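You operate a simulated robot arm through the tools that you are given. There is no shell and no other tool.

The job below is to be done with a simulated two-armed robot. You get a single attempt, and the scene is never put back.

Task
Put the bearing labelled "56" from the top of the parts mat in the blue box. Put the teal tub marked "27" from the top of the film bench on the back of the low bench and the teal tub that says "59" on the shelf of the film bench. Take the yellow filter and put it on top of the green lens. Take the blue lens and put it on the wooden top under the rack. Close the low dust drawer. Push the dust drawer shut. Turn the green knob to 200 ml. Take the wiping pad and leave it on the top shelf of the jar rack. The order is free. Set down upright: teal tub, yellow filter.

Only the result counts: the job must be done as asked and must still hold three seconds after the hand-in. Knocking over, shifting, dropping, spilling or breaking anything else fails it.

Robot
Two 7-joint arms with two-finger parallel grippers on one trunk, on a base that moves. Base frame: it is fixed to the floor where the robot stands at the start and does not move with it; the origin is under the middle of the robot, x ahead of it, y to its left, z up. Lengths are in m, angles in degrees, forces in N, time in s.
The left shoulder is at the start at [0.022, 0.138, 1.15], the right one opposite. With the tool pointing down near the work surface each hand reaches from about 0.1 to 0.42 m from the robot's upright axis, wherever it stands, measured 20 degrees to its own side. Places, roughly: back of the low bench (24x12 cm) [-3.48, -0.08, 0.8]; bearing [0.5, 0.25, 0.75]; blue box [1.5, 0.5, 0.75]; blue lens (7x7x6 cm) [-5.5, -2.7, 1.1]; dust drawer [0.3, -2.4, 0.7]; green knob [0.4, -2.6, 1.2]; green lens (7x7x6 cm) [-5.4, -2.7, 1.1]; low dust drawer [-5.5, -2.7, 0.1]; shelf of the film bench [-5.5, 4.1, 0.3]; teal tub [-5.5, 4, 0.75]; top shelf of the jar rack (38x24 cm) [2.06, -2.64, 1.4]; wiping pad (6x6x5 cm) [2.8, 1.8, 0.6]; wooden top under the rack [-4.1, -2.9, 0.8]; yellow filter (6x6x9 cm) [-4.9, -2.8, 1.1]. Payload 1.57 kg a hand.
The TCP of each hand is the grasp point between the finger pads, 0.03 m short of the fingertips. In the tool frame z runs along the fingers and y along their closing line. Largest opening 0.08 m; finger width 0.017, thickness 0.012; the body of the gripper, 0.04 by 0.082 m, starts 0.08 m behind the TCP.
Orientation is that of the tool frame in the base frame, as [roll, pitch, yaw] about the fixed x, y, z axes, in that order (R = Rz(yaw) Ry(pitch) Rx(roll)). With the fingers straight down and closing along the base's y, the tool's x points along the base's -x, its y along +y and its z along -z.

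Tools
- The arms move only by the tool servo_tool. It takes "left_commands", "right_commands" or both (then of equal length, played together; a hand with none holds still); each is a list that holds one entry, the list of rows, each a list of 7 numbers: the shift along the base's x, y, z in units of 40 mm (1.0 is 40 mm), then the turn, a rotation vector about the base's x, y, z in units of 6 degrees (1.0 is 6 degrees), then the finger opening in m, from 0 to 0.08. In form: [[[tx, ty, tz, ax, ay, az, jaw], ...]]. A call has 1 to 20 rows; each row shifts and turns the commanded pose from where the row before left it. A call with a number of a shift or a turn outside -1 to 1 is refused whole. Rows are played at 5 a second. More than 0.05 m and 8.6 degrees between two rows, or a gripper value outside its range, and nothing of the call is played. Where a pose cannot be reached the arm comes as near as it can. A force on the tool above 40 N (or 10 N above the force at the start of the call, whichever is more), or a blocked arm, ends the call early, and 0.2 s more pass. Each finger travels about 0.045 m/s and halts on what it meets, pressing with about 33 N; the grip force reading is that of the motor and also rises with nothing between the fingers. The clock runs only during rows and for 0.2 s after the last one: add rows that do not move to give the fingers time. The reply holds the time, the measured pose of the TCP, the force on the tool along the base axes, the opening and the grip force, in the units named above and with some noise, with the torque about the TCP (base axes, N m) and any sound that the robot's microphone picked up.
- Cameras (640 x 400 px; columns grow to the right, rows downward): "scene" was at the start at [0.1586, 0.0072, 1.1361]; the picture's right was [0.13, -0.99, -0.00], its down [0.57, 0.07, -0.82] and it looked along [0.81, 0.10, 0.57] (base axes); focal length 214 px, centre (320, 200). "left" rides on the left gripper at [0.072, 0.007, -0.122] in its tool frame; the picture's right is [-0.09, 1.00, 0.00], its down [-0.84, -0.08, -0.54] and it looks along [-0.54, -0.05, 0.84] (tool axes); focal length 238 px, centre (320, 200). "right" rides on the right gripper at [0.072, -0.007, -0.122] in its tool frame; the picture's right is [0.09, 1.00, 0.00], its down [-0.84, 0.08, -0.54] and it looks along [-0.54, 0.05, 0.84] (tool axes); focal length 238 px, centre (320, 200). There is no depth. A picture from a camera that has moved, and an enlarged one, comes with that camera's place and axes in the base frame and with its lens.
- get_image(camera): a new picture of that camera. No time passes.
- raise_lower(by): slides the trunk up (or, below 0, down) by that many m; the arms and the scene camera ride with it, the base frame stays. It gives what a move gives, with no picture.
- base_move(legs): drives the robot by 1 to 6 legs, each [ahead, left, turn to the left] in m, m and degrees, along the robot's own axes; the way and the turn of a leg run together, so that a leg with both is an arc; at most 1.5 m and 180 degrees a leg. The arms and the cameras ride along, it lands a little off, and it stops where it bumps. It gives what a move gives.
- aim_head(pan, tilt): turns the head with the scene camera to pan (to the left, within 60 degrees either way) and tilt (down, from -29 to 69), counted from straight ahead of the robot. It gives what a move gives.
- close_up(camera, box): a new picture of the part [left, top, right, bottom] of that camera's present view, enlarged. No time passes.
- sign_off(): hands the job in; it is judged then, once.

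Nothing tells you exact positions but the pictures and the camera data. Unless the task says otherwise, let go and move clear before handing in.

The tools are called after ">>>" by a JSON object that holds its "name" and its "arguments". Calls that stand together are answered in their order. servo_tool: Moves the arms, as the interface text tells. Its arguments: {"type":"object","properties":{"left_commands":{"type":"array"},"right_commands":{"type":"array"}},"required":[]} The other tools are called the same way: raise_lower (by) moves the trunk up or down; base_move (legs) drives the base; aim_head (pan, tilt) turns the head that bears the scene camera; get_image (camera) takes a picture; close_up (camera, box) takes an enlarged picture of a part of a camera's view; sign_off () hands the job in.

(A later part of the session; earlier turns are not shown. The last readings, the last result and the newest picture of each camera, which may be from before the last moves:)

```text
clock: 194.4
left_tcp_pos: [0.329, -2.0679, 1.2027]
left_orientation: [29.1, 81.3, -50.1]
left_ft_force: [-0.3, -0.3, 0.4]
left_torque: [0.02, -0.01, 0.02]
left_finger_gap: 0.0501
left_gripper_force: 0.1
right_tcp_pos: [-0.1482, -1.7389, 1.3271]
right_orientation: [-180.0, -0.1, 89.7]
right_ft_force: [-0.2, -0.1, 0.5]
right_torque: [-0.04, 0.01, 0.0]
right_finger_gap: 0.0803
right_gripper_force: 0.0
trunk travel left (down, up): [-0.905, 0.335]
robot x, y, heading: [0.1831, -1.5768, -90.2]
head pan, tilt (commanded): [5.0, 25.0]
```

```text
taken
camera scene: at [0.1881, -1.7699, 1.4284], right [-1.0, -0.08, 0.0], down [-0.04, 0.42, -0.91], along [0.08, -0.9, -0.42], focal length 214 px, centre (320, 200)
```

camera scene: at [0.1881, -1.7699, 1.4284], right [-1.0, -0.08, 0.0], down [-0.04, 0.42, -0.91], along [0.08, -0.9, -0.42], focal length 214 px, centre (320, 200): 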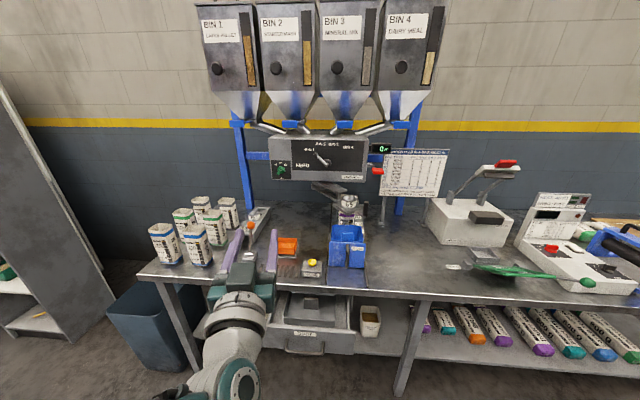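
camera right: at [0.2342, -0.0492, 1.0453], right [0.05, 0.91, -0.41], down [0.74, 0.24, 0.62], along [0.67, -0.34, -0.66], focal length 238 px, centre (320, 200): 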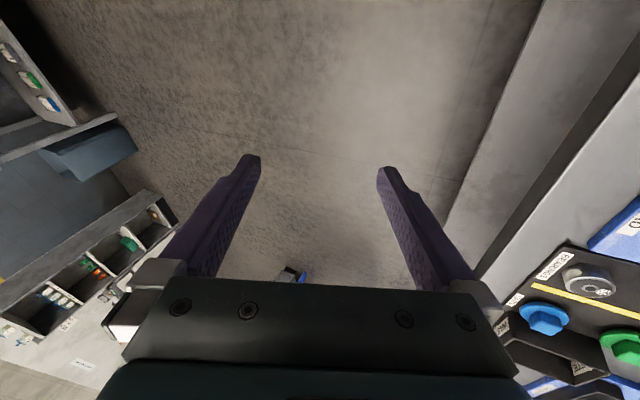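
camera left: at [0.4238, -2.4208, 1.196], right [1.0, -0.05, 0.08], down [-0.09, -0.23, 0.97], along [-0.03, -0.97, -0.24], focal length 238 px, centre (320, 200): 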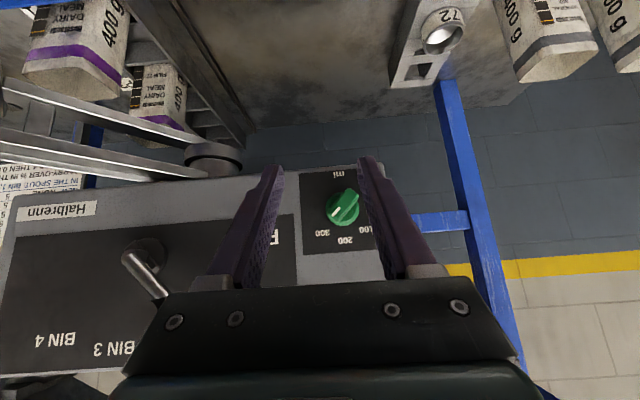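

Now the hand points at the wall with its palm level. I'll swing it down to the normal straight-down pose.

>>> {"name": "servo_tool", "arguments": {"left_commands": [[[0, 0.2, 0, 1, 0, 0, 0.05], [0, 0.2, 0, 1, 0, 0, 0.05], [0, 0.2, 0, 1, 0, 0, 0.05], [0, 0.2, 0, 1, 0, 0, 0.05], [0, 0.2, 0, 1, 0, 0, 0.05], [0, 0.2, 0, 1, 0, 0, 0.05], [0, 0.2, 0, 1, 0, 0, 0.05], [0, 0.2, 0, 1, 0, 0, 0.05], [0, 0.2, 0, 1, 0, 0, 0.05], [0, 0.2, 0, 1, 0, 0, 0.05], [0, 0.2, 0, 1, 0, 0, 0.05], [0, 0.2, 0, 1, 0, 0, 0.05], [0, 0.2, 0, 1, 0, 0, 0.05], [0, 0.2, 0, 1, 0, 0, 0.05], [0, 0, 0, 1, 0, 0, 0.05]]]}}

>>> {"name": "get_image", "arguments": {"camera": "scene"}}

```text
clock: 197.6
left_tcp_pos: [0.3359, -1.9655, 1.204]
left_orientation: [165.2, 13.5, 84.4]
left_ft_force: [0.1, 0.0, -0.8]
left_torque: [0.03, 0.05, 0.01]
left_finger_gap: 0.05
left_gripper_force: 0.2
left hand out of reach, approached as far as the arm can: row 4, 5
right_tcp_pos: [-0.1477, -1.7385, 1.326]
right_orientation: [180.0, -0.1, 89.7]
right_ft_force: [-0.6, 0.5, -0.5]
right_torque: [0.05, 0.04, 0.02]
right_finger_gap: 0.0801
right_gripper_force: 0.0
trunk travel left (down, up): [-0.905, 0.335]
robot x, y, heading: [0.1835, -1.5815, -90.1]
head pan, tilt (commanded): [5.0, 25.0]
```

```text
taken
camera scene: at [0.1881, -1.7699, 1.4284], right [-1.0, -0.08, 0.0], down [-0.04, 0.42, -0.91], along [0.08, -0.9, -0.42], focal length 214 px, centre (320, 200)
```

scene: 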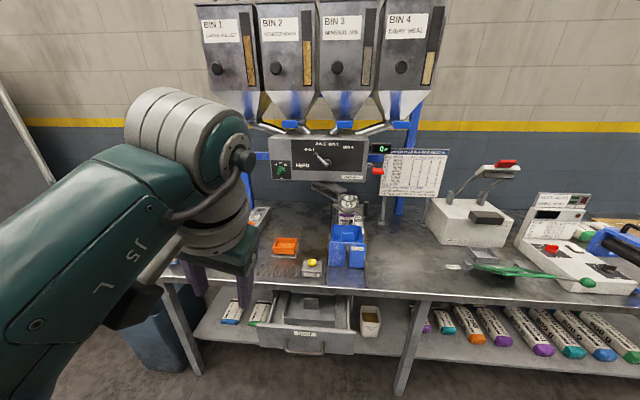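

The wrist is still on its flipped branch. That branch was free of limits when the hand was nearer the robot's centre line, so I'll use it there: 45° tilt at about 6 cm lateral offset.

>>> {"name": "servo_tool", "arguments": {"left_commands": [[[-0.332, -0.339, -0.132, -0.73, 0.348, -0.045, 0.05], [-0.332, -0.339, -0.132, -0.73, 0.348, -0.045, 0.05], [-0.332, -0.339, -0.132, -0.73, 0.348, -0.045, 0.05], [-0.332, -0.339, -0.132, -0.73, 0.348, -0.045, 0.05], [-0.332, -0.339, -0.132, -0.73, 0.348, -0.045, 0.05], [-0.332, -0.339, -0.132, -0.73, 0.348, -0.045, 0.05], [-0.332, -0.339, -0.132, -0.73, 0.348, -0.045, 0.05], [0, 0, 0, 0, 0, 0, 0.05]]]}}

>>> {"name": "servo_tool", "arguments": {"left_commands": [[[0, -0.5, 0, 0, 0, 0, 0.05], [0, -0.5, 0, 0, 0, 0, 0.05], [0, -0.5, 0, 0, 0, 0, 0.05], [0, 0.5, 0, 0, 0, 0, 0.05], [0, 0, 0, 0, 0, 0, 0.05]]]}}

>>> {"name": "get_image", "arguments": {"camera": "scene"}}

```text
clock: 199.4
left_tcp_pos: [0.2469, -2.0604, 1.1683]
left_orientation: [-179.7, 45.1, 89.9]
left_ft_force: [-0.2, 0.7, -0.3]
left_torque: [0.01, 0.01, 0.02]
left_finger_gap: 0.0498
left_gripper_force: 0.1
right_tcp_pos: [-0.1475, -1.739, 1.3268]
right_orientation: [-180.0, -0.1, 89.8]
right_ft_force: [0.3, 0.1, 0.7]
right_torque: [-0.02, 0.01, -0.04]
right_finger_gap: 0.0802
right_gripper_force: 0.0
trunk travel left (down, up): [-0.905, 0.335]
robot x, y, heading: [0.1808, -1.5781, -90.2]
head pan, tilt (commanded): [5.0, 25.0]
```

```text
clock: 200.6
left_tcp_pos: [0.2457, -2.1007, 1.1688]
left_orientation: [-179.9, 45.2, 89.7]
left_ft_force: [-1.4, 0.5, -0.5]
left_torque: [-0.02, -0.03, -0.03]
left_finger_gap: 0.05
left_gripper_force: 0.0
right_tcp_pos: [-0.1471, -1.7402, 1.3272]
right_orientation: [179.9, 0.0, 89.8]
right_ft_force: [-0.7, -0.1, -0.7]
right_torque: [0.0, -0.01, 0.01]
right_finger_gap: 0.08
right_gripper_force: 0.1
trunk travel left (down, up): [-0.905, 0.335]
robot x, y, heading: [0.1844, -1.5785, -90.1]
head pan, tilt (commanded): [5.0, 25.0]
```

```text
taken
camera scene: at [0.1881, -1.7699, 1.4284], right [-1.0, -0.08, 0.0], down [-0.04, 0.42, -0.91], along [0.08, -0.9, -0.42], focal length 214 px, centre (320, 200)
```

scene: 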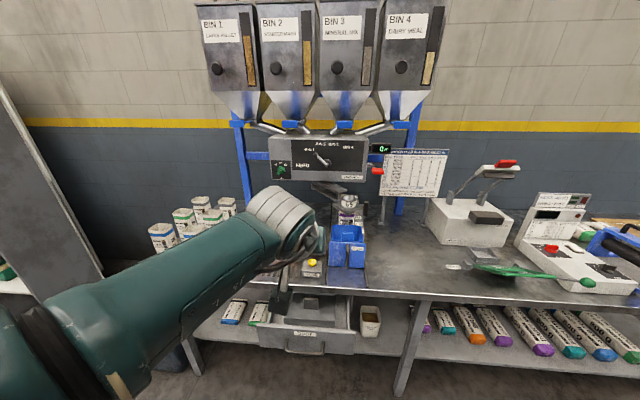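

That works without limit warnings. I'll shift the base left 0.19 m and forward to bring the fingers in front of the knob.

>>> {"name": "base_move", "arguments": {"legs": [[0, 0.19, 0], [0.42, 0, 0]]}}

>>> {"name": "get_image", "arguments": {"camera": "left"}}

>>> {"name": "close_up", "arguments": {"camera": "left", "box": [260, 150, 420, 280]}}

>>> {"name": "get_image", "arguments": {"camera": "scene"}}

```text
clock: 204.3
left_tcp_pos: [0.4407, -2.5134, 1.1687]
left_orientation: [-179.8, 45.2, 90.3]
left_ft_force: [-0.2, -0.2, 0.1]
left_torque: [0.01, 0.03, 0.01]
left_finger_gap: 0.0501
left_gripper_force: 0.1
right_tcp_pos: [0.0449, -2.1548, 1.3272]
right_orientation: [180.0, 0.0, 90.1]
right_ft_force: [-0.7, -0.1, 0.1]
right_torque: [-0.01, 0.01, 0.01]
right_finger_gap: 0.0801
right_gripper_force: 0.0
trunk travel left (down, up): [-0.905, 0.335]
robot x, y, heading: [0.3762, -1.9927, -89.6]
head pan, tilt (commanded): [5.0, 25.0]
```

```text
taken
camera left: at [0.4471, -2.3763, 1.2032], right [1.0, -0.07, 0.06], down [-0.07, -0.21, 0.98], along [-0.05, -0.98, -0.21], focal length 238 px, centre (320, 200)
```

left: 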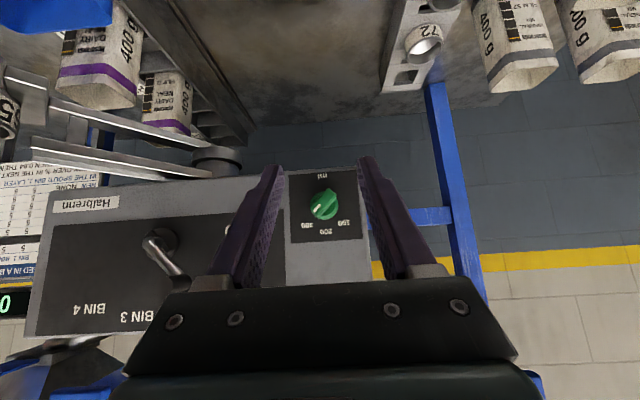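

```text
3.08 times, centred on (340, 215) of left
camera zoom: at [0.4471, -2.3763, 1.2032], right [1.0, -0.07, 0.06], down [-0.07, -0.21, 0.98], along [-0.05, -0.98, -0.21], focal length 733 px, centre (258, 154)
```

zoom: 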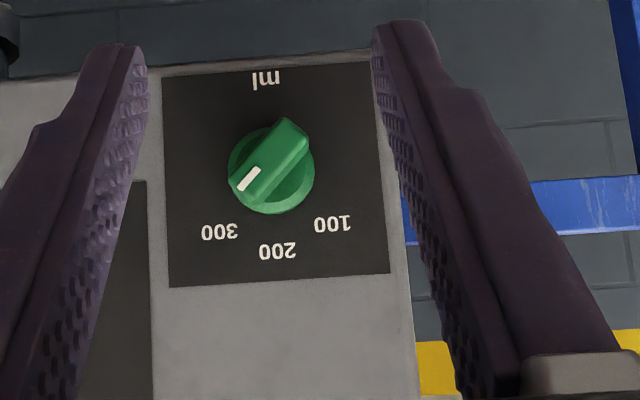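

```text
taken
camera scene: at [0.3807, -2.1838, 1.4284], right [-1.0, -0.09, 0.0], down [-0.04, 0.42, -0.91], along [0.08, -0.9, -0.42], focal length 214 px, centre (320, 200)
```

scene: 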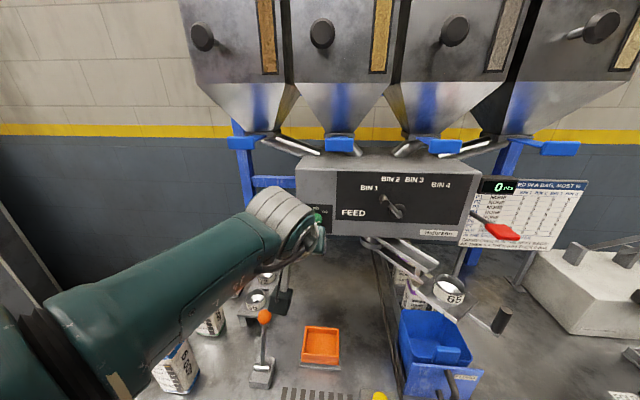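

Aligned within 3 mm. I'll move the base up 0.085 m and then inch in with the arm.

>>> {"name": "base_move", "arguments": {"legs": [[0.08, 0, 0]]}}

>>> {"name": "close_up", "arguments": {"camera": "left", "box": [260, 140, 420, 270]}}

```text
clock: 205.3
left_tcp_pos: [0.4397, -2.5931, 1.1686]
left_orientation: [-179.8, 45.1, 90.1]
left_ft_force: [0.0, 0.2, 0.1]
left_torque: [-0.02, 0.02, -0.03]
left_finger_gap: 0.05
left_gripper_force: 0.0
right_tcp_pos: [0.0449, -2.233, 1.3259]
right_orientation: [-180.0, 0.0, 90.1]
right_ft_force: [0.0, -0.5, 0.2]
right_torque: [0.03, -0.05, 0.0]
right_finger_gap: 0.08
right_gripper_force: 0.0
trunk travel left (down, up): [-0.905, 0.335]
robot x, y, heading: [0.3737, -2.0675, -90.0]
head pan, tilt (commanded): [5.0, 25.0]
```

```text
3.08 times, centred on (340, 205) of left
camera zoom: at [0.4467, -2.4549, 1.203], right [1.0, -0.07, 0.06], down [-0.07, -0.21, 0.98], along [-0.05, -0.98, -0.21], focal length 733 px, centre (258, 185)
```

zoom: 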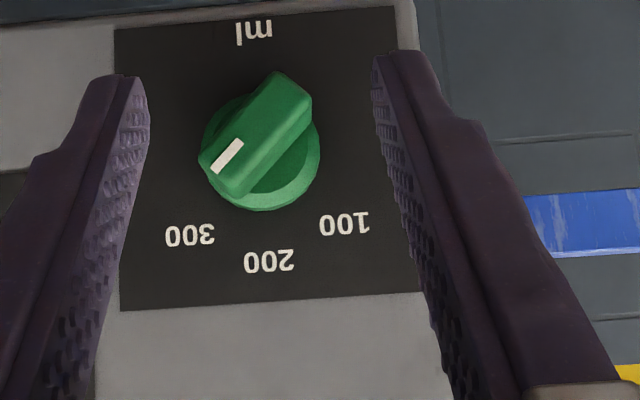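

>>> {"name": "servo_tool", "arguments": {"left_commands": [[[-0.04, -0.25, 0, 0, 0, 0, 0.05], [0, -0.25, 0, 0, 0, 0, 0.05], [0, -0.25, 0, 0, 0, 0, 0.05], [0, -0.12, 0, 0, 0, 0, 0.05], [0, 0, 0, 0, 0, 0, 0.05]]]}}

>>> {"name": "close_up", "arguments": {"camera": "left", "box": [260, 140, 420, 270]}}

```text
clock: 206.5
left_tcp_pos: [0.4379, -2.6268, 1.1693]
left_orientation: [-179.7, 45.1, 90.1]
left_ft_force: [0.4, -0.8, 0.5]
left_torque: [-0.01, 0.0, -0.02]
left_finger_gap: 0.05
left_gripper_force: 0.1
right_tcp_pos: [0.0455, -2.2328, 1.3274]
right_orientation: [-180.0, 0.0, 90.1]
right_ft_force: [0.8, -1.2, -0.4]
right_torque: [-0.01, 0.03, 0.01]
right_finger_gap: 0.0801
right_gripper_force: 0.2
trunk travel left (down, up): [-0.905, 0.335]
robot x, y, heading: [0.3785, -2.0716, -90.0]
head pan, tilt (commanded): [5.0, 25.0]
```

```text
3.08 times, centred on (340, 205) of left
camera zoom: at [0.4454, -2.4888, 1.2034], right [1.0, -0.07, 0.06], down [-0.07, -0.21, 0.98], along [-0.05, -0.98, -0.21], focal length 733 px, centre (258, 185)
```

zoom: 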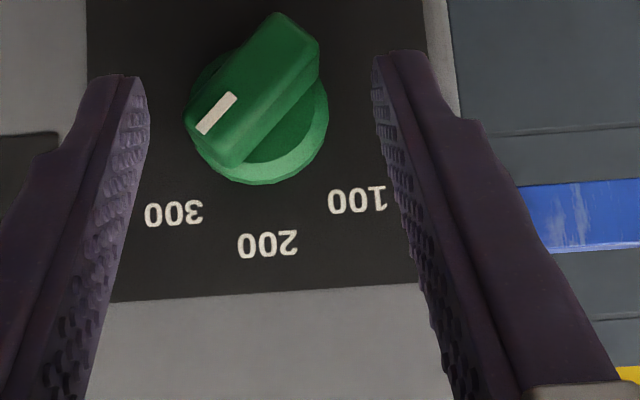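

The jaws straddle the bar without contact. Closing now.

>>> {"name": "servo_tool", "arguments": {"left_commands": [[[0, 0, 0, 0, 0, 0, 0.04], [0, 0, 0, 0, 0, 0, 0.034], [0, 0, 0, 0, 0, 0, 0.028], [0, 0, 0, 0, 0, 0, 0.022], [0, 0, 0, 0, 0, 0, 0.016], [0, 0, 0, 0, 0, 0, 0.012], [0, 0, 0, 0, 0, 0, 0.01]]]}}

>>> {"name": "close_up", "arguments": {"camera": "left", "box": [260, 140, 420, 270]}}

```text
clock: 208.1
left_tcp_pos: [0.4375, -2.6273, 1.169]
left_orientation: [-179.6, 45.1, 90.1]
left_ft_force: [-6.7, 3.7, 4.5]
left_torque: [0.0, 0.11, -0.03]
left_finger_gap: 0.0323
left_gripper_force: 40.4
right_tcp_pos: [0.0443, -2.2335, 1.3275]
right_orientation: [180.0, -0.1, 90.1]
right_ft_force: [0.0, -0.3, 0.6]
right_torque: [-0.01, 0.05, 0.0]
right_finger_gap: 0.0801
right_gripper_force: 0.1
trunk travel left (down, up): [-0.905, 0.335]
robot x, y, heading: [0.3773, -2.0684, -90.0]
head pan, tilt (commanded): [5.0, 25.0]
```

```text
3.08 times, centred on (340, 205) of left
camera zoom: at [0.4444, -2.4887, 1.2033], right [1.0, -0.07, 0.06], down [-0.07, -0.21, 0.98], along [-0.05, -0.98, -0.21], focal length 733 px, centre (258, 185)
```

zoom: 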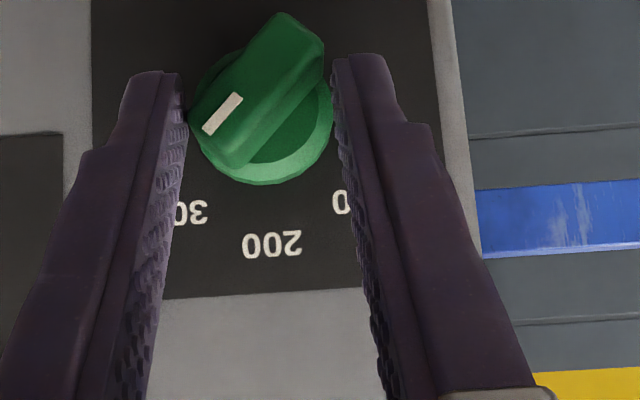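

The jaws closed on the round base of the knob, not the bar. I'll open, back out 9 mm and close again on the bar only.

>>> {"name": "servo_tool", "arguments": {"left_commands": [[[0, 0, 0, 0, 0, 0, 0.045], [0, 0, 0, 0, 0, 0, 0.045], [0, 0.22, 0, 0, 0, 0, 0.045], [0, 0, 0, 0, 0, 0, 0.045], [0, 0, 0, 0, 0, 0, 0.036], [0, 0, 0, 0, 0, 0, 0.03], [0, 0, 0, 0, 0, 0, 0.024], [0, 0, 0, 0, 0, 0, 0.018], [0, 0, 0, 0, 0, 0, 0.014], [0, 0, 0, 0, 0, 0, 0.01], [0, 0, 0, 0, 0, 0, 0.01]]]}}

>>> {"name": "close_up", "arguments": {"camera": "left", "box": [260, 140, 420, 270]}}

```text
clock: 210.5
left_tcp_pos: [0.4361, -2.6229, 1.167]
left_orientation: [-179.8, 45.0, 90.1]
left_ft_force: [2.9, -0.6, -0.7]
left_torque: [0.12, -0.08, 0.26]
left_finger_gap: 0.0323
left_gripper_force: 41.1
left hand out of reach, approached as far as the arm can: row 3
right_tcp_pos: [0.0455, -2.2327, 1.3265]
right_orientation: [179.9, 0.0, 90.1]
right_ft_force: [0.1, 0.4, -0.4]
right_torque: [-0.03, -0.02, 0.0]
right_finger_gap: 0.0803
right_gripper_force: 0.0
trunk travel left (down, up): [-0.905, 0.335]
robot x, y, heading: [0.3731, -2.0712, -90.0]
head pan, tilt (commanded): [5.0, 25.0]
```

```text
3.08 times, centred on (340, 205) of left
camera zoom: at [0.4439, -2.4844, 1.2009], right [1.0, -0.07, 0.06], down [-0.08, -0.21, 0.98], along [-0.05, -0.98, -0.21], focal length 733 px, centre (258, 185)
```

zoom: 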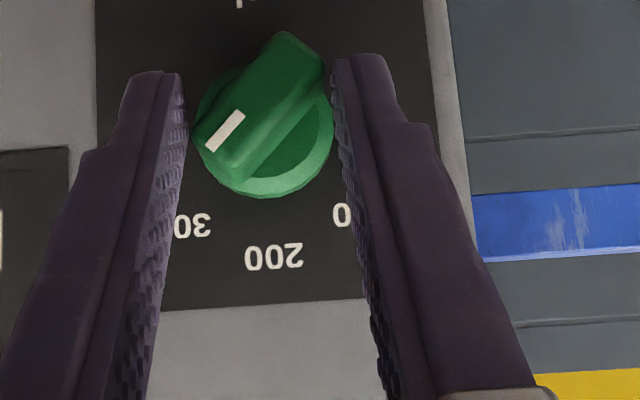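

>>> {"name": "servo_tool", "arguments": {"left_commands": [[[0, 0, 0, 0, 0, 0, 0.045], [0, 0, 0, 0, 0, 0, 0.045]]]}}

>>> {"name": "base_move", "arguments": {"legs": [[-0.01, 0, 0]]}}

>>> {"name": "close_up", "arguments": {"camera": "left", "box": [260, 140, 420, 270]}}

```text
clock: 211.1
left_tcp_pos: [0.4366, -2.6227, 1.1666]
left_orientation: [-179.9, 45.1, 90.1]
left_ft_force: [0.1, 0.5, -0.1]
left_torque: [0.0, -0.02, -0.02]
left_finger_gap: 0.045
left_gripper_force: 0.0
right_tcp_pos: [0.045, -2.2332, 1.3271]
right_orientation: [-180.0, 0.0, 90.2]
right_ft_force: [-0.6, 0.9, 1.0]
right_torque: [-0.01, 0.01, -0.02]
right_finger_gap: 0.0798
right_gripper_force: 0.0
trunk travel left (down, up): [-0.905, 0.335]
robot x, y, heading: [0.3744, -2.0723, -89.9]
head pan, tilt (commanded): [5.0, 25.0]
```

```text
clock: 211.9
left_tcp_pos: [0.4367, -2.612, 1.1667]
left_orientation: [-179.9, 45.1, 90.1]
left_ft_force: [-0.1, 0.0, 0.3]
left_torque: [0.01, 0.02, 0.03]
left_finger_gap: 0.0449
left_gripper_force: 0.0
right_tcp_pos: [0.0443, -2.2219, 1.3269]
right_orientation: [180.0, 0.0, 90.1]
right_ft_force: [-0.1, 0.3, -0.2]
right_torque: [-0.01, -0.02, -0.02]
right_finger_gap: 0.0797
right_gripper_force: 0.0
trunk travel left (down, up): [-0.905, 0.335]
robot x, y, heading: [0.3737, -2.0588, -89.8]
head pan, tilt (commanded): [5.0, 25.0]
```

```text
3.08 times, centred on (340, 205) of left
camera zoom: at [0.4436, -2.4744, 1.2009], right [1.0, -0.07, 0.06], down [-0.07, -0.21, 0.98], along [-0.05, -0.98, -0.21], focal length 733 px, centre (258, 185)
```

zoom: 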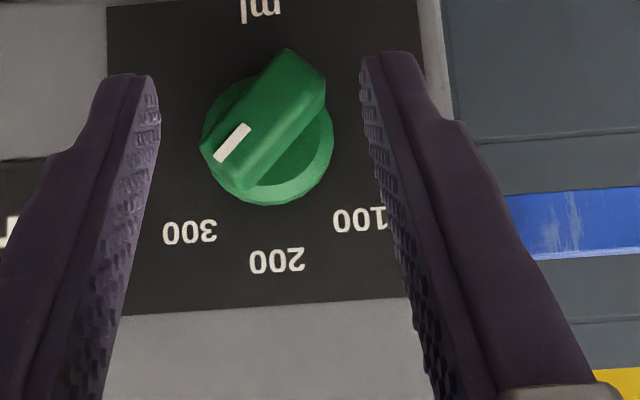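

>>> {"name": "servo_tool", "arguments": {"left_commands": [[[0.02, 0, 0.15, 0, 0, 0, 0.045], [0, 0, 0, 0, 0, 0, 0.036], [0, 0, 0, 0, 0, 0, 0.03], [0, 0, 0, 0, 0, 0, 0.024], [0, 0, 0, 0, 0, 0, 0.018], [0, 0, 0, 0, 0, 0, 0.014], [0, 0, 0, 0, 0, 0, 0.01], [0, 0, 0, 0, 0, 0, 0.01]]]}}

>>> {"name": "close_up", "arguments": {"camera": "left", "box": [260, 140, 420, 270]}}

```text
clock: 213.7
left_tcp_pos: [0.4354, -2.6147, 1.1715]
left_orientation: [-179.6, 45.1, 90.1]
left_ft_force: [-7.5, 16.4, 19.9]
left_torque: [0.25, 0.13, 0.08]
left_finger_gap: 0.0267
left_gripper_force: 26.3
left hand out of reach, approached as far as the arm can: row 1
right_tcp_pos: [0.0446, -2.223, 1.327]
right_orientation: [179.9, 0.1, 90.1]
right_ft_force: [0.3, 0.4, -0.5]
right_torque: [-0.01, 0.01, -0.01]
right_finger_gap: 0.0802
right_gripper_force: 0.0
trunk travel left (down, up): [-0.905, 0.335]
robot x, y, heading: [0.3728, -2.0605, -90.1]
head pan, tilt (commanded): [5.0, 25.0]
```

```text
3.08 times, centred on (340, 205) of left
camera zoom: at [0.4421, -2.477, 1.2065], right [1.0, -0.07, 0.06], down [-0.07, -0.2, 0.98], along [-0.05, -0.98, -0.21], focal length 733 px, centre (258, 185)
```

zoom: 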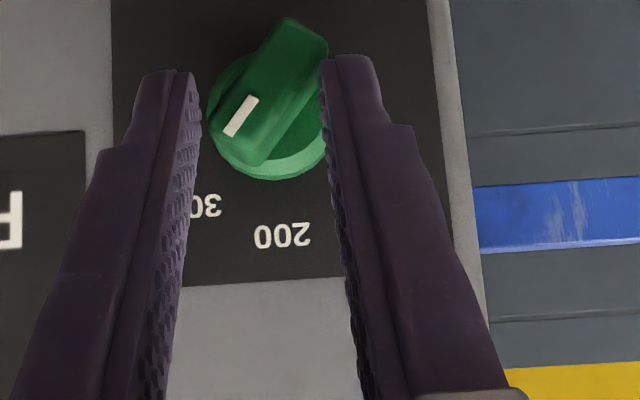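

The bar has begun to turn. I'll keep closing pressure on for a bit and look again.

>>> {"name": "servo_tool", "arguments": {"left_commands": [[[0, 0, 0, 0, 0, 0, 0.0], [0, 0, 0, 0, 0, 0, 0.0], [0, 0, 0, 0, 0, 0, 0.0], [0, 0, 0, 0, 0, 0, 0.0], [0, 0, 0, 0, 0, 0, 0.0]]]}}

>>> {"name": "close_up", "arguments": {"camera": "left", "box": [260, 140, 420, 270]}}

```text
clock: 214.3
left_tcp_pos: [0.4363, -2.6157, 1.1717]
left_orientation: [-179.8, 45.3, 89.9]
left_ft_force: [4.7, 15.9, 17.7]
left_torque: [0.14, -0.12, 0.28]
left_finger_gap: 0.0127
left_gripper_force: 29.3
right_tcp_pos: [0.0443, -2.2228, 1.3271]
right_orientation: [179.9, 0.0, 90.1]
right_ft_force: [-0.2, 0.2, 0.2]
right_torque: [-0.01, 0.0, 0.0]
right_finger_gap: 0.0801
right_gripper_force: 0.0
trunk travel left (down, up): [-0.905, 0.335]
robot x, y, heading: [0.3756, -2.0583, -89.7]
head pan, tilt (commanded): [5.0, 25.0]
stopped in row 2 (left hand): the force on the tool passed its limit at 41 N (the readings are from after the stop); the commanded pose is now the measured one
```

```text
3.08 times, centred on (340, 205) of left
camera zoom: at [0.4441, -2.4773, 1.2069], right [1.0, -0.07, 0.06], down [-0.08, -0.2, 0.98], along [-0.05, -0.98, -0.21], focal length 733 px, centre (258, 185)
```

zoom: 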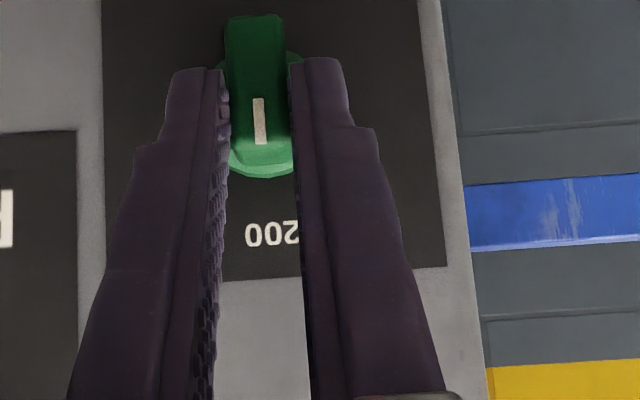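

The bar snapped vertical: the pointer is now at 200. I'll open the jaws and back straight off.

>>> {"name": "servo_tool", "arguments": {"left_commands": [[[0, 0, 0, 0, 0, 0, 0.02], [0, 0, 0, 0, 0, 0, 0.035], [0, 0, 0, 0, 0, 0, 0.045], [0, 0, 0, 0, 0, 0, 0.045]]]}}

>>> {"name": "base_move", "arguments": {"legs": [[-0.08, 0, 0]]}}

>>> {"name": "close_up", "arguments": {"camera": "left", "box": [260, 140, 420, 270]}}

```text
clock: 215.3
left_tcp_pos: [0.4348, -2.6155, 1.1716]
left_orientation: [-179.6, 45.2, 90.1]
left_ft_force: [0.0, -0.1, -0.3]
left_torque: [-0.01, 0.03, 0.0]
left_finger_gap: 0.0452
left_gripper_force: 0.1
right_tcp_pos: [0.0445, -2.2232, 1.3273]
right_orientation: [180.0, 0.0, 90.1]
right_ft_force: [0.1, 0.3, -0.3]
right_torque: [0.01, 0.01, -0.01]
right_finger_gap: 0.0801
right_gripper_force: 0.0
trunk travel left (down, up): [-0.905, 0.335]
robot x, y, heading: [0.3762, -2.0556, -89.6]
head pan, tilt (commanded): [5.0, 25.0]
```

```text
clock: 216.3
left_tcp_pos: [0.4336, -2.5367, 1.1723]
left_orientation: [-179.5, 45.3, 90.0]
left_ft_force: [-0.2, 1.2, -1.5]
left_torque: [0.0, 0.02, 0.01]
left_finger_gap: 0.045
left_gripper_force: 0.0
right_tcp_pos: [0.0437, -2.1429, 1.3268]
right_orientation: [-180.0, 0.0, 90.0]
right_ft_force: [0.4, -0.5, -0.6]
right_torque: [0.02, 0.02, 0.0]
right_finger_gap: 0.0801
right_gripper_force: 0.0
trunk travel left (down, up): [-0.905, 0.335]
robot x, y, heading: [0.3765, -1.9821, -90.1]
head pan, tilt (commanded): [5.0, 25.0]
```

```text
3.08 times, centred on (340, 205) of left
camera zoom: at [0.4421, -2.3982, 1.2068], right [1.0, -0.07, 0.06], down [-0.07, -0.2, 0.98], along [-0.06, -0.98, -0.21], focal length 733 px, centre (258, 185)
```

zoom: 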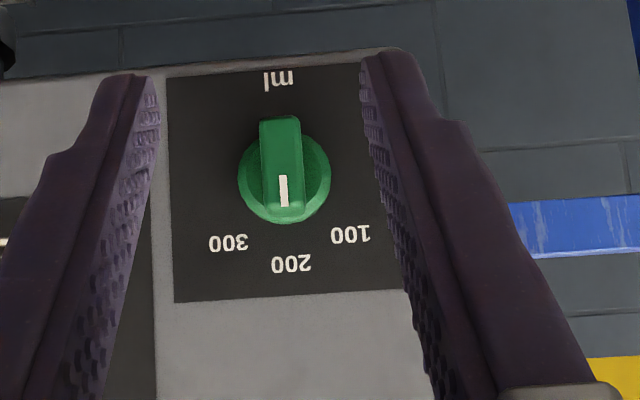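

Knob is at 200 ml. Now the dust drawer: I'll back off the table, close the fingers, lower the trunk and look at the drawer from the front.

>>> {"name": "base_move", "arguments": {"legs": [[-0.4, 0, 0], [0, -0.17, 0]]}}

>>> {"name": "servo_tool", "arguments": {"left_commands": [[[0, 0, 0, 0, 0, 0, 0.02], [0, 0, 0, 0, 0, 0, 0.0], [0, 0, 0, 0, 0, 0, 0.0]]]}}

>>> {"name": "raise_lower", "arguments": {"by": -0.4}}

>>> {"name": "aim_head", "arguments": {"pan": 0, "tilt": 30}}

>>> {"name": "get_image", "arguments": {"camera": "scene"}}

>>> {"name": "get_image", "arguments": {"camera": "left"}}

```text
clock: 219.9
left_tcp_pos: [0.2628, -2.1336, 1.1718]
left_orientation: [-179.6, 45.4, 89.9]
left_ft_force: [-0.2, 0.1, -0.7]
left_torque: [0.01, 0.03, -0.02]
left_finger_gap: 0.045
left_gripper_force: 0.0
right_tcp_pos: [-0.125, -1.739, 1.3267]
right_orientation: [-179.9, 0.1, 89.8]
right_ft_force: [-0.7, -0.2, 0.2]
right_torque: [-0.01, 0.05, 0.06]
right_finger_gap: 0.0802
right_gripper_force: 0.1
trunk travel left (down, up): [-0.905, 0.335]
robot x, y, heading: [0.2044, -1.5758, -90.1]
head pan, tilt (commanded): [5.0, 25.0]
```

```text
clock: 220.7
left_tcp_pos: [0.2614, -2.1337, 1.1716]
left_orientation: [-179.7, 45.3, 89.9]
left_ft_force: [0.2, 0.1, 0.2]
left_torque: [0.02, -0.03, -0.03]
left_finger_gap: 0.0
left_gripper_force: 12.7
right_tcp_pos: [-0.1269, -1.7378, 1.3268]
right_orientation: [179.9, 0.0, 89.8]
right_ft_force: [-0.3, 0.5, -0.3]
right_torque: [0.04, 0.01, 0.0]
right_finger_gap: 0.0801
right_gripper_force: 0.0
trunk travel left (down, up): [-0.905, 0.335]
robot x, y, heading: [0.2042, -1.5784, -90.1]
head pan, tilt (commanded): [5.0, 25.0]
```

```text
clock: 224.5
left_tcp_pos: [0.2626, -2.1345, 0.7724]
left_orientation: [-179.6, 45.3, 89.9]
left_ft_force: [-0.2, 0.9, 0.5]
left_torque: [0.02, 0.0, 0.0]
left_finger_gap: 0.0
left_gripper_force: 21.4
right_tcp_pos: [-0.1265, -1.7389, 0.9272]
right_orientation: [179.9, 0.0, 89.8]
right_ft_force: [0.3, 0.1, -0.2]
right_torque: [-0.04, 0.01, 0.02]
right_finger_gap: 0.08
right_gripper_force: 0.0
trunk travel left (down, up): [-0.505, 0.735]
robot x, y, heading: [0.2071, -1.5785, -90.3]
head pan, tilt (commanded): [5.0, 25.0]
```

```text
clock: 225.2
left_tcp_pos: [0.2624, -2.1344, 0.7722]
left_orientation: [-179.7, 45.3, 89.8]
left_ft_force: [-1.0, 0.2, 0.1]
left_torque: [0.0, 0.02, 0.02]
left_finger_gap: 0.0
left_gripper_force: 20.8
right_tcp_pos: [-0.1271, -1.7378, 0.9265]
right_orientation: [179.9, 0.0, 89.7]
right_ft_force: [-1.2, 0.4, 0.2]
right_torque: [-0.01, -0.02, 0.01]
right_finger_gap: 0.0799
right_gripper_force: 0.0
trunk travel left (down, up): [-0.505, 0.735]
robot x, y, heading: [0.206, -1.5783, -90.5]
head pan, tilt (commanded): [0.0, 30.0]
```

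```text
taken
camera scene: at [0.2016, -1.7684, 1.0204], right [-1.0, 0.0, 0.0], down [0.0, 0.5, -0.87], along [0.0, -0.87, -0.5], focal length 214 px, centre (320, 200)
```

scene: 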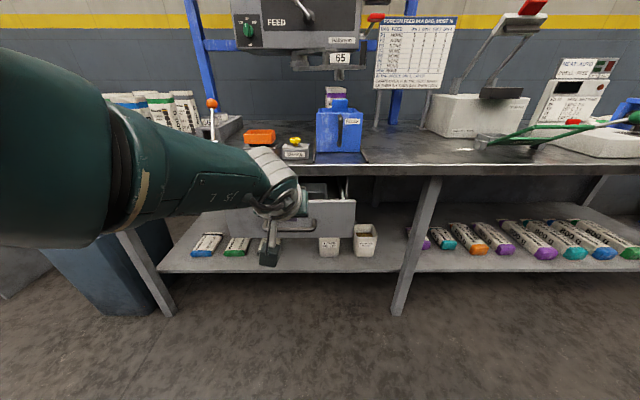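

```text
taken
camera left: at [0.2704, -1.9953, 0.8068], right [1.0, -0.07, 0.06], down [-0.07, -0.2, 0.98], along [-0.06, -0.98, -0.21], focal length 238 px, centre (320, 200)
```

left: 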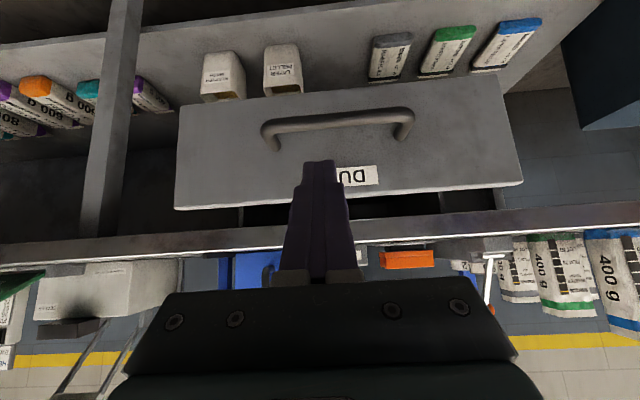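

The drawer face is at y ≈ −2.22, spanning x 0.11–0.44 and z 0.64–0.76, with the handle below z 0.70. I'll line the closed fingertips up with the label area, just above the handle.

>>> {"name": "servo_tool", "arguments": {"left_commands": [[[0.2, 0, -0.3, 0, 0, 0, 0.0], [0.2, 0, -0.3, 0, 0, 0, 0.0], [0, 0, 0, 0, 0, 0, 0.0]]]}}

>>> {"name": "get_image", "arguments": {"camera": "left"}}

```text
clock: 226.0
left_tcp_pos: [0.2717, -2.1326, 0.7607]
left_orientation: [-179.5, 45.3, 89.7]
left_ft_force: [0.0, -0.3, 0.2]
left_torque: [0.0, 0.02, -0.02]
left_finger_gap: 0.0001
left_gripper_force: 21.5
left hand out of reach, approached as far as the arm can: row 2
right_tcp_pos: [-0.1255, -1.7391, 0.928]
right_orientation: [179.9, 0.0, 89.7]
right_ft_force: [0.5, 0.9, -0.1]
right_torque: [0.01, -0.02, 0.01]
right_finger_gap: 0.0798
right_gripper_force: 0.1
trunk travel left (down, up): [-0.505, 0.735]
robot x, y, heading: [0.2018, -1.5777, -90.2]
head pan, tilt (commanded): [0.0, 30.0]
```

```text
taken
camera left: at [0.28, -1.9942, 0.7951], right [1.0, -0.07, 0.06], down [-0.07, -0.2, 0.98], along [-0.06, -0.98, -0.21], focal length 238 px, centre (320, 200)
```

left: 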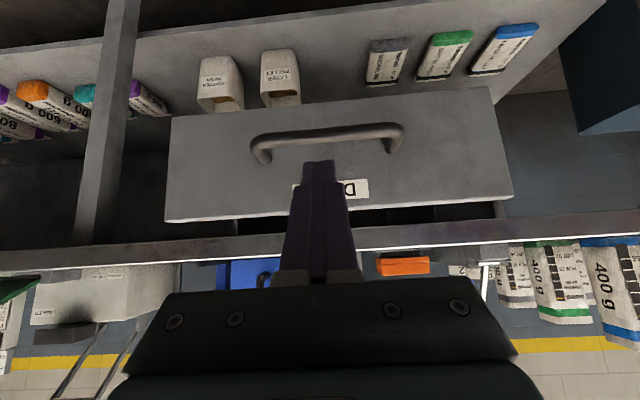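

>>> {"name": "raise_lower", "arguments": {"by": -0.012}}

>>> {"name": "base_move", "arguments": {"legs": [[0.05, 0, 0]]}}

>>> {"name": "get_image", "arguments": {"camera": "left"}}

```text
clock: 226.6
left_tcp_pos: [0.2725, -2.1331, 0.7485]
left_orientation: [-179.6, 45.3, 89.8]
left_ft_force: [0.0, -0.3, -0.2]
left_torque: [0.0, 0.04, 0.01]
left_finger_gap: 0.0
left_gripper_force: 21.2
right_tcp_pos: [-0.1261, -1.7389, 0.9152]
right_orientation: [-180.0, 0.0, 89.7]
right_ft_force: [0.4, -0.1, 0.3]
right_torque: [0.03, -0.02, 0.0]
right_finger_gap: 0.0802
right_gripper_force: 0.0
trunk travel left (down, up): [-0.493, 0.747]
robot x, y, heading: [0.2049, -1.5766, -90.4]
head pan, tilt (commanded): [0.0, 30.0]
```

```text
clock: 227.5
left_tcp_pos: [0.2726, -2.1824, 0.7494]
left_orientation: [-179.6, 45.3, 89.8]
left_ft_force: [0.1, -0.5, -0.2]
left_torque: [0.01, -0.03, -0.03]
left_finger_gap: 0.0
left_gripper_force: 21.2
right_tcp_pos: [-0.1255, -1.7888, 0.9153]
right_orientation: [-180.0, 0.0, 89.8]
right_ft_force: [-0.1, 0.4, 0.4]
right_torque: [-0.01, 0.01, 0.0]
right_finger_gap: 0.08
right_gripper_force: 0.0
trunk travel left (down, up): [-0.493, 0.747]
robot x, y, heading: [0.2023, -1.624, -90.4]
head pan, tilt (commanded): [0.0, 30.0]
```

```text
taken
camera left: at [0.2799, -2.0443, 0.7833], right [1.0, -0.07, 0.06], down [-0.07, -0.2, 0.98], along [-0.06, -0.98, -0.21], focal length 238 px, centre (320, 200)
```

left: 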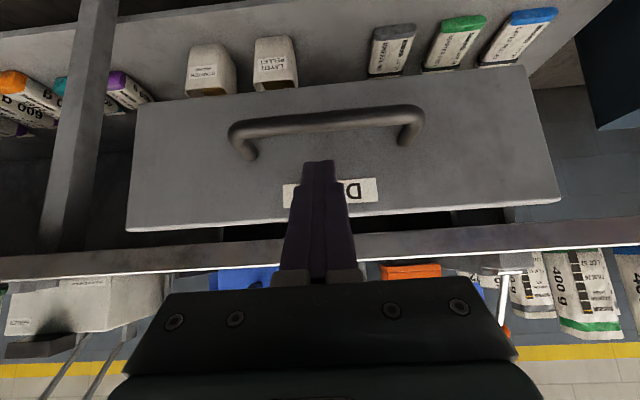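

Nearly in contact, just above the handle and over the label. I'll push forward in small steps.

>>> {"name": "base_move", "arguments": {"legs": [[0.04, 0, 0]]}}

>>> {"name": "base_move", "arguments": {"legs": [[0.03, 0, 0]]}}

>>> {"name": "get_image", "arguments": {"camera": "left"}}

```text
clock: 228.4
left_tcp_pos: [0.272, -2.223, 0.7487]
left_orientation: [-179.6, 45.4, 89.8]
left_ft_force: [-0.3, -0.5, -0.8]
left_torque: [0.0, -0.01, 0.03]
left_finger_gap: 0.0001
left_gripper_force: 21.3
right_tcp_pos: [-0.1269, -1.8284, 0.914]
right_orientation: [180.0, 0.0, 89.7]
right_ft_force: [0.4, 0.6, -0.2]
right_torque: [0.0, -0.03, 0.02]
right_finger_gap: 0.0799
right_gripper_force: 0.0
trunk travel left (down, up): [-0.493, 0.747]
robot x, y, heading: [0.2044, -1.6652, -90.1]
head pan, tilt (commanded): [0.0, 30.0]
```

```text
clock: 229.2
left_tcp_pos: [0.2707, -2.2519, 0.7484]
left_orientation: [-179.6, 45.3, 89.8]
left_ft_force: [0.3, -0.2, -0.3]
left_torque: [0.03, 0.05, -0.03]
left_finger_gap: 0.0
left_gripper_force: 21.5
right_tcp_pos: [-0.1258, -1.8581, 0.9151]
right_orientation: [-179.9, -0.1, 89.7]
right_ft_force: [0.7, 0.1, -0.3]
right_torque: [0.01, 0.0, 0.01]
right_finger_gap: 0.0801
right_gripper_force: 0.1
trunk travel left (down, up): [-0.493, 0.747]
robot x, y, heading: [0.2023, -1.6993, -90.4]
head pan, tilt (commanded): [0.0, 30.0]
```

```text
taken
camera left: at [0.2794, -2.1142, 0.7832], right [1.0, -0.07, 0.06], down [-0.07, -0.2, 0.98], along [-0.06, -0.98, -0.21], focal length 238 px, centre (320, 200)
```

left: 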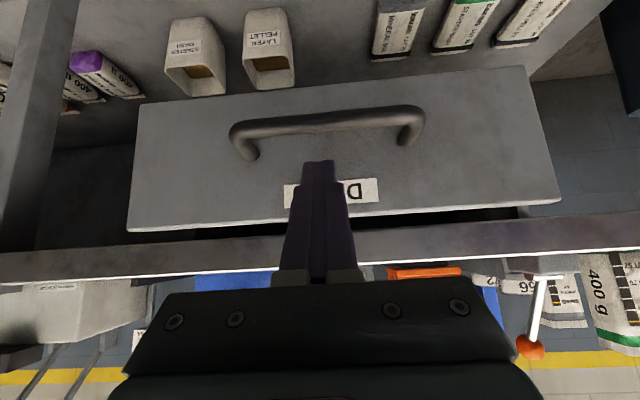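

The drawer is moving in with the fingers. I'll keep pushing until it stops.

>>> {"name": "base_move", "arguments": {"legs": [[0.03, 0, 0]]}}

>>> {"name": "base_move", "arguments": {"legs": [[0.03, 0, 0]]}}

>>> {"name": "get_image", "arguments": {"camera": "left"}}

>>> {"name": "get_image", "arguments": {"camera": "scene"}}

```text
clock: 230.1
left_tcp_pos: [0.2716, -2.2827, 0.7486]
left_orientation: [-179.5, 45.4, 89.7]
left_ft_force: [0.1, -0.1, 0.4]
left_torque: [0.01, 0.0, -0.02]
left_finger_gap: 0.0002
left_gripper_force: 21.1
right_tcp_pos: [-0.1266, -1.889, 0.9151]
right_orientation: [-180.0, 0.1, 89.7]
right_ft_force: [-1.1, 0.2, -0.1]
right_torque: [0.0, 0.02, 0.0]
right_finger_gap: 0.0802
right_gripper_force: 0.0
trunk travel left (down, up): [-0.493, 0.747]
robot x, y, heading: [0.2032, -1.7259, -90.5]
head pan, tilt (commanded): [0.0, 30.0]
```

```text
clock: 230.9
left_tcp_pos: [0.2722, -2.3118, 0.747]
left_orientation: [-179.4, 45.1, 89.9]
left_ft_force: [-1.3, 2.7, -1.5]
left_torque: [0.12, 0.03, -0.01]
left_finger_gap: 0.0
left_gripper_force: 21.4
right_tcp_pos: [-0.1263, -1.9184, 0.9139]
right_orientation: [179.9, -0.2, 89.6]
right_ft_force: [0.3, -0.2, -0.6]
right_torque: [0.02, -0.02, -0.01]
right_finger_gap: 0.08
right_gripper_force: 0.1
trunk travel left (down, up): [-0.493, 0.747]
robot x, y, heading: [0.2074, -1.7555, -90.5]
head pan, tilt (commanded): [0.0, 30.0]
```

```text
taken
camera left: at [0.2787, -2.1731, 0.7819], right [1.0, -0.07, 0.06], down [-0.07, -0.21, 0.98], along [-0.06, -0.98, -0.21], focal length 238 px, centre (320, 200)
```

left: 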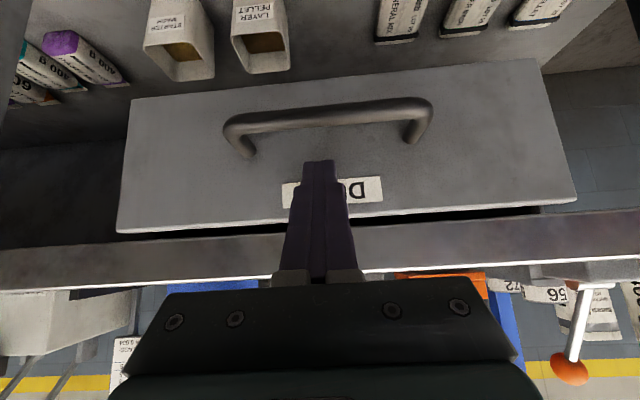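

```text
taken
camera scene: at [0.2004, -1.9479, 1.008], right [-1.0, 0.0, 0.0], down [0.0, 0.5, -0.87], along [0.0, -0.87, -0.5], focal length 214 px, centre (320, 200)
```

scene: 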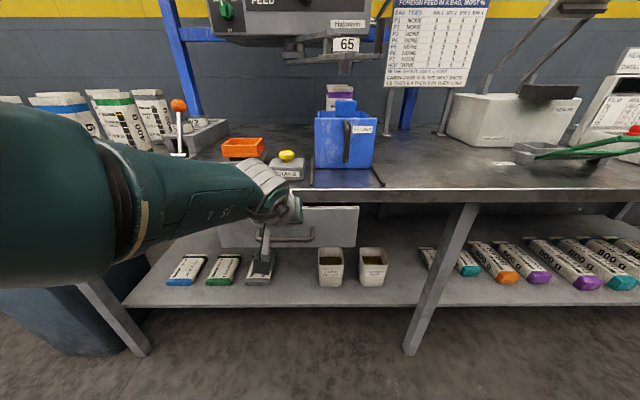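

>>> {"name": "base_move", "arguments": {"legs": [[0.025, 0, 0]]}}

>>> {"name": "get_image", "arguments": {"camera": "left"}}

```text
clock: 231.7
left_tcp_pos: [0.2676, -2.3118, 0.7401]
left_orientation: [-179.5, 43.6, 89.9]
left_ft_force: [3.4, 34.3, 16.5]
left_torque: [0.06, -0.15, 0.07]
left_finger_gap: 0.0
left_gripper_force: 21.3
right_tcp_pos: [-0.1266, -1.9268, 0.9125]
right_orientation: [180.0, -0.3, 89.8]
right_ft_force: [-0.7, -0.7, 0.1]
right_torque: [0.02, 0.01, -0.02]
right_finger_gap: 0.08
right_gripper_force: 0.2
trunk travel left (down, up): [-0.493, 0.747]
robot x, y, heading: [0.2015, -1.7698, -90.4]
head pan, tilt (commanded): [0.0, 30.0]
stopped in leg 1: the force on the tool passed its limit at 196 N (the readings are from after the stop); the commanded pose is now the measured one
```

```text
taken
camera left: at [0.2765, -2.1746, 0.7777], right [1.0, -0.08, 0.06], down [-0.07, -0.23, 0.97], along [-0.06, -0.97, -0.24], focal length 238 px, centre (320, 200)
```

left: 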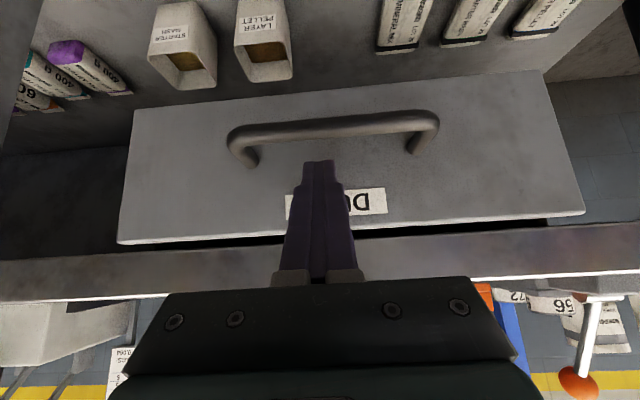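

The drawer hit its stop, so it is shut. I'll back away and verify.

>>> {"name": "base_move", "arguments": {"legs": [[-0.35, 0, 0]]}}

>>> {"name": "raise_lower", "arguments": {"by": 0.3}}

>>> {"name": "get_image", "arguments": {"camera": "scene"}}

>>> {"name": "get_image", "arguments": {"camera": "left"}}

```text
clock: 234.0
left_tcp_pos: [0.2708, -1.9692, 0.7452]
left_orientation: [-179.4, 44.5, 90.2]
left_ft_force: [0.6, -0.6, 0.2]
left_torque: [-0.01, 0.04, -0.02]
left_finger_gap: 0.0
left_gripper_force: 21.2
right_tcp_pos: [-0.1263, -1.5815, 0.9152]
right_orientation: [180.0, 0.1, 90.1]
right_ft_force: [-0.2, 0.1, 0.1]
right_torque: [-0.01, 0.02, 0.01]
right_finger_gap: 0.0801
right_gripper_force: 0.0
trunk travel left (down, up): [-0.493, 0.747]
robot x, y, heading: [0.2038, -1.4179, -89.9]
head pan, tilt (commanded): [0.0, 30.0]
```

```text
clock: 237.0
left_tcp_pos: [0.2711, -1.9686, 1.0449]
left_orientation: [-179.4, 44.4, 90.2]
left_ft_force: [-0.8, -0.5, 0.3]
left_torque: [0.01, -0.02, -0.04]
left_finger_gap: 0.0002
left_gripper_force: 21.6
right_tcp_pos: [-0.1259, -1.5825, 1.2158]
right_orientation: [-180.0, 0.0, 90.1]
right_ft_force: [-0.2, -0.6, 0.7]
right_torque: [-0.02, -0.01, 0.01]
right_finger_gap: 0.08
right_gripper_force: 0.1
trunk travel left (down, up): [-0.793, 0.447]
robot x, y, heading: [0.2008, -1.4188, -90.0]
head pan, tilt (commanded): [0.0, 30.0]
```

```text
taken
camera scene: at [0.2023, -1.6098, 1.3084], right [-1.0, 0.0, 0.0], down [0.0, 0.5, -0.87], along [0.0, -0.87, -0.5], focal length 214 px, centre (320, 200)
```

scene: 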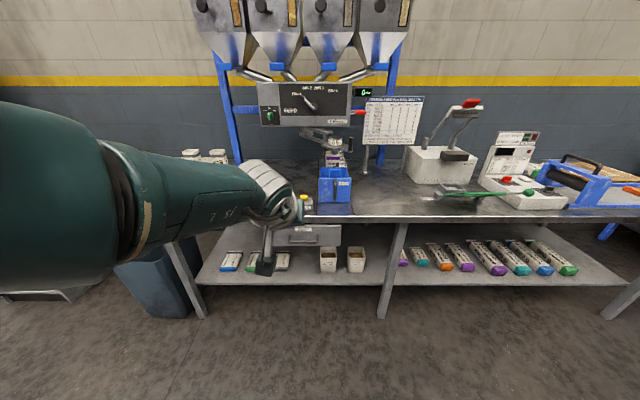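

```text
taken
camera left: at [0.2786, -1.8316, 1.0816], right [1.0, -0.07, 0.06], down [-0.07, -0.22, 0.97], along [-0.06, -0.97, -0.22], focal length 238 px, centre (320, 200)
```

left: 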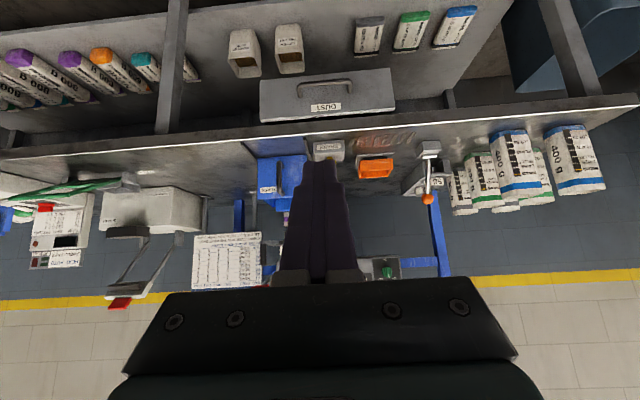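

>>> {"name": "close_up", "arguments": {"camera": "scene", "box": [250, 190, 400, 290]}}

>>> {"name": "close_up", "arguments": {"camera": "left", "box": [230, 50, 430, 170]}}

```text
4.00 times, centred on (325, 240) of scene
camera zoom: at [0.2023, -1.6098, 1.3084], right [-1.0, 0.0, 0.0], down [0.0, 0.5, -0.87], along [0.0, -0.87, -0.5], focal length 858 px, centre (300, 40)
```

zoom: 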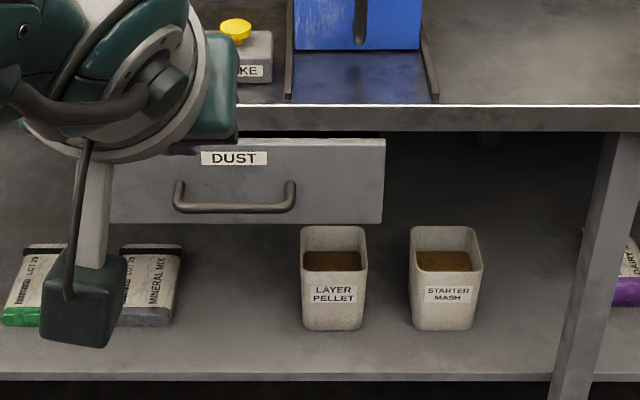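

```text
3.20 times, centred on (330, 110) of left
camera zoom: at [0.2786, -1.8316, 1.0816], right [1.0, -0.07, 0.06], down [-0.07, -0.22, 0.97], along [-0.06, -0.97, -0.22], focal length 763 px, centre (288, 488)
```

zoom: 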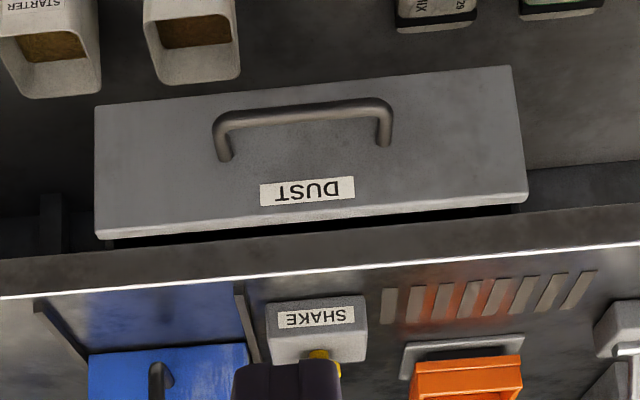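

Dust drawer is flush with the table front. Now I need to travel to the far side (x ≈ −4 to −5.5); I'll look to the right along the wall for the route.

>>> {"name": "aim_head", "arguments": {"pan": -58, "tilt": 10}}

>>> {"name": "get_image", "arguments": {"camera": "scene"}}

```text
clock: 238.3
left_tcp_pos: [0.2701, -1.9691, 1.0458]
left_orientation: [-179.5, 44.4, 90.2]
left_ft_force: [-0.6, -0.2, 0.4]
left_torque: [-0.01, -0.02, 0.0]
left_finger_gap: 0.0
left_gripper_force: 21.1
right_tcp_pos: [-0.1246, -1.5815, 1.2143]
right_orientation: [-180.0, 0.0, 90.3]
right_ft_force: [-0.5, 0.7, -0.2]
right_torque: [0.03, 0.01, -0.01]
right_finger_gap: 0.0799
right_gripper_force: 0.1
trunk travel left (down, up): [-0.793, 0.447]
robot x, y, heading: [0.2055, -1.4187, -89.9]
head pan, tilt (commanded): [-58.0, 10.0]
```

```text
taken
camera scene: at [0.1233, -1.5689, 1.3407], right [-0.53, 0.85, 0.0], down [0.15, 0.09, -0.98], along [-0.83, -0.52, -0.17], focal length 214 px, centre (320, 200)
```

scene: 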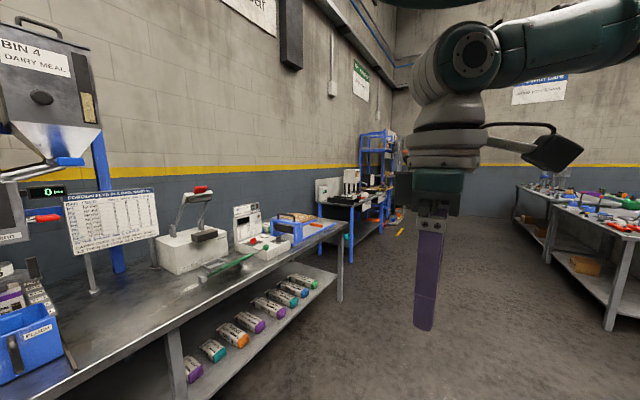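

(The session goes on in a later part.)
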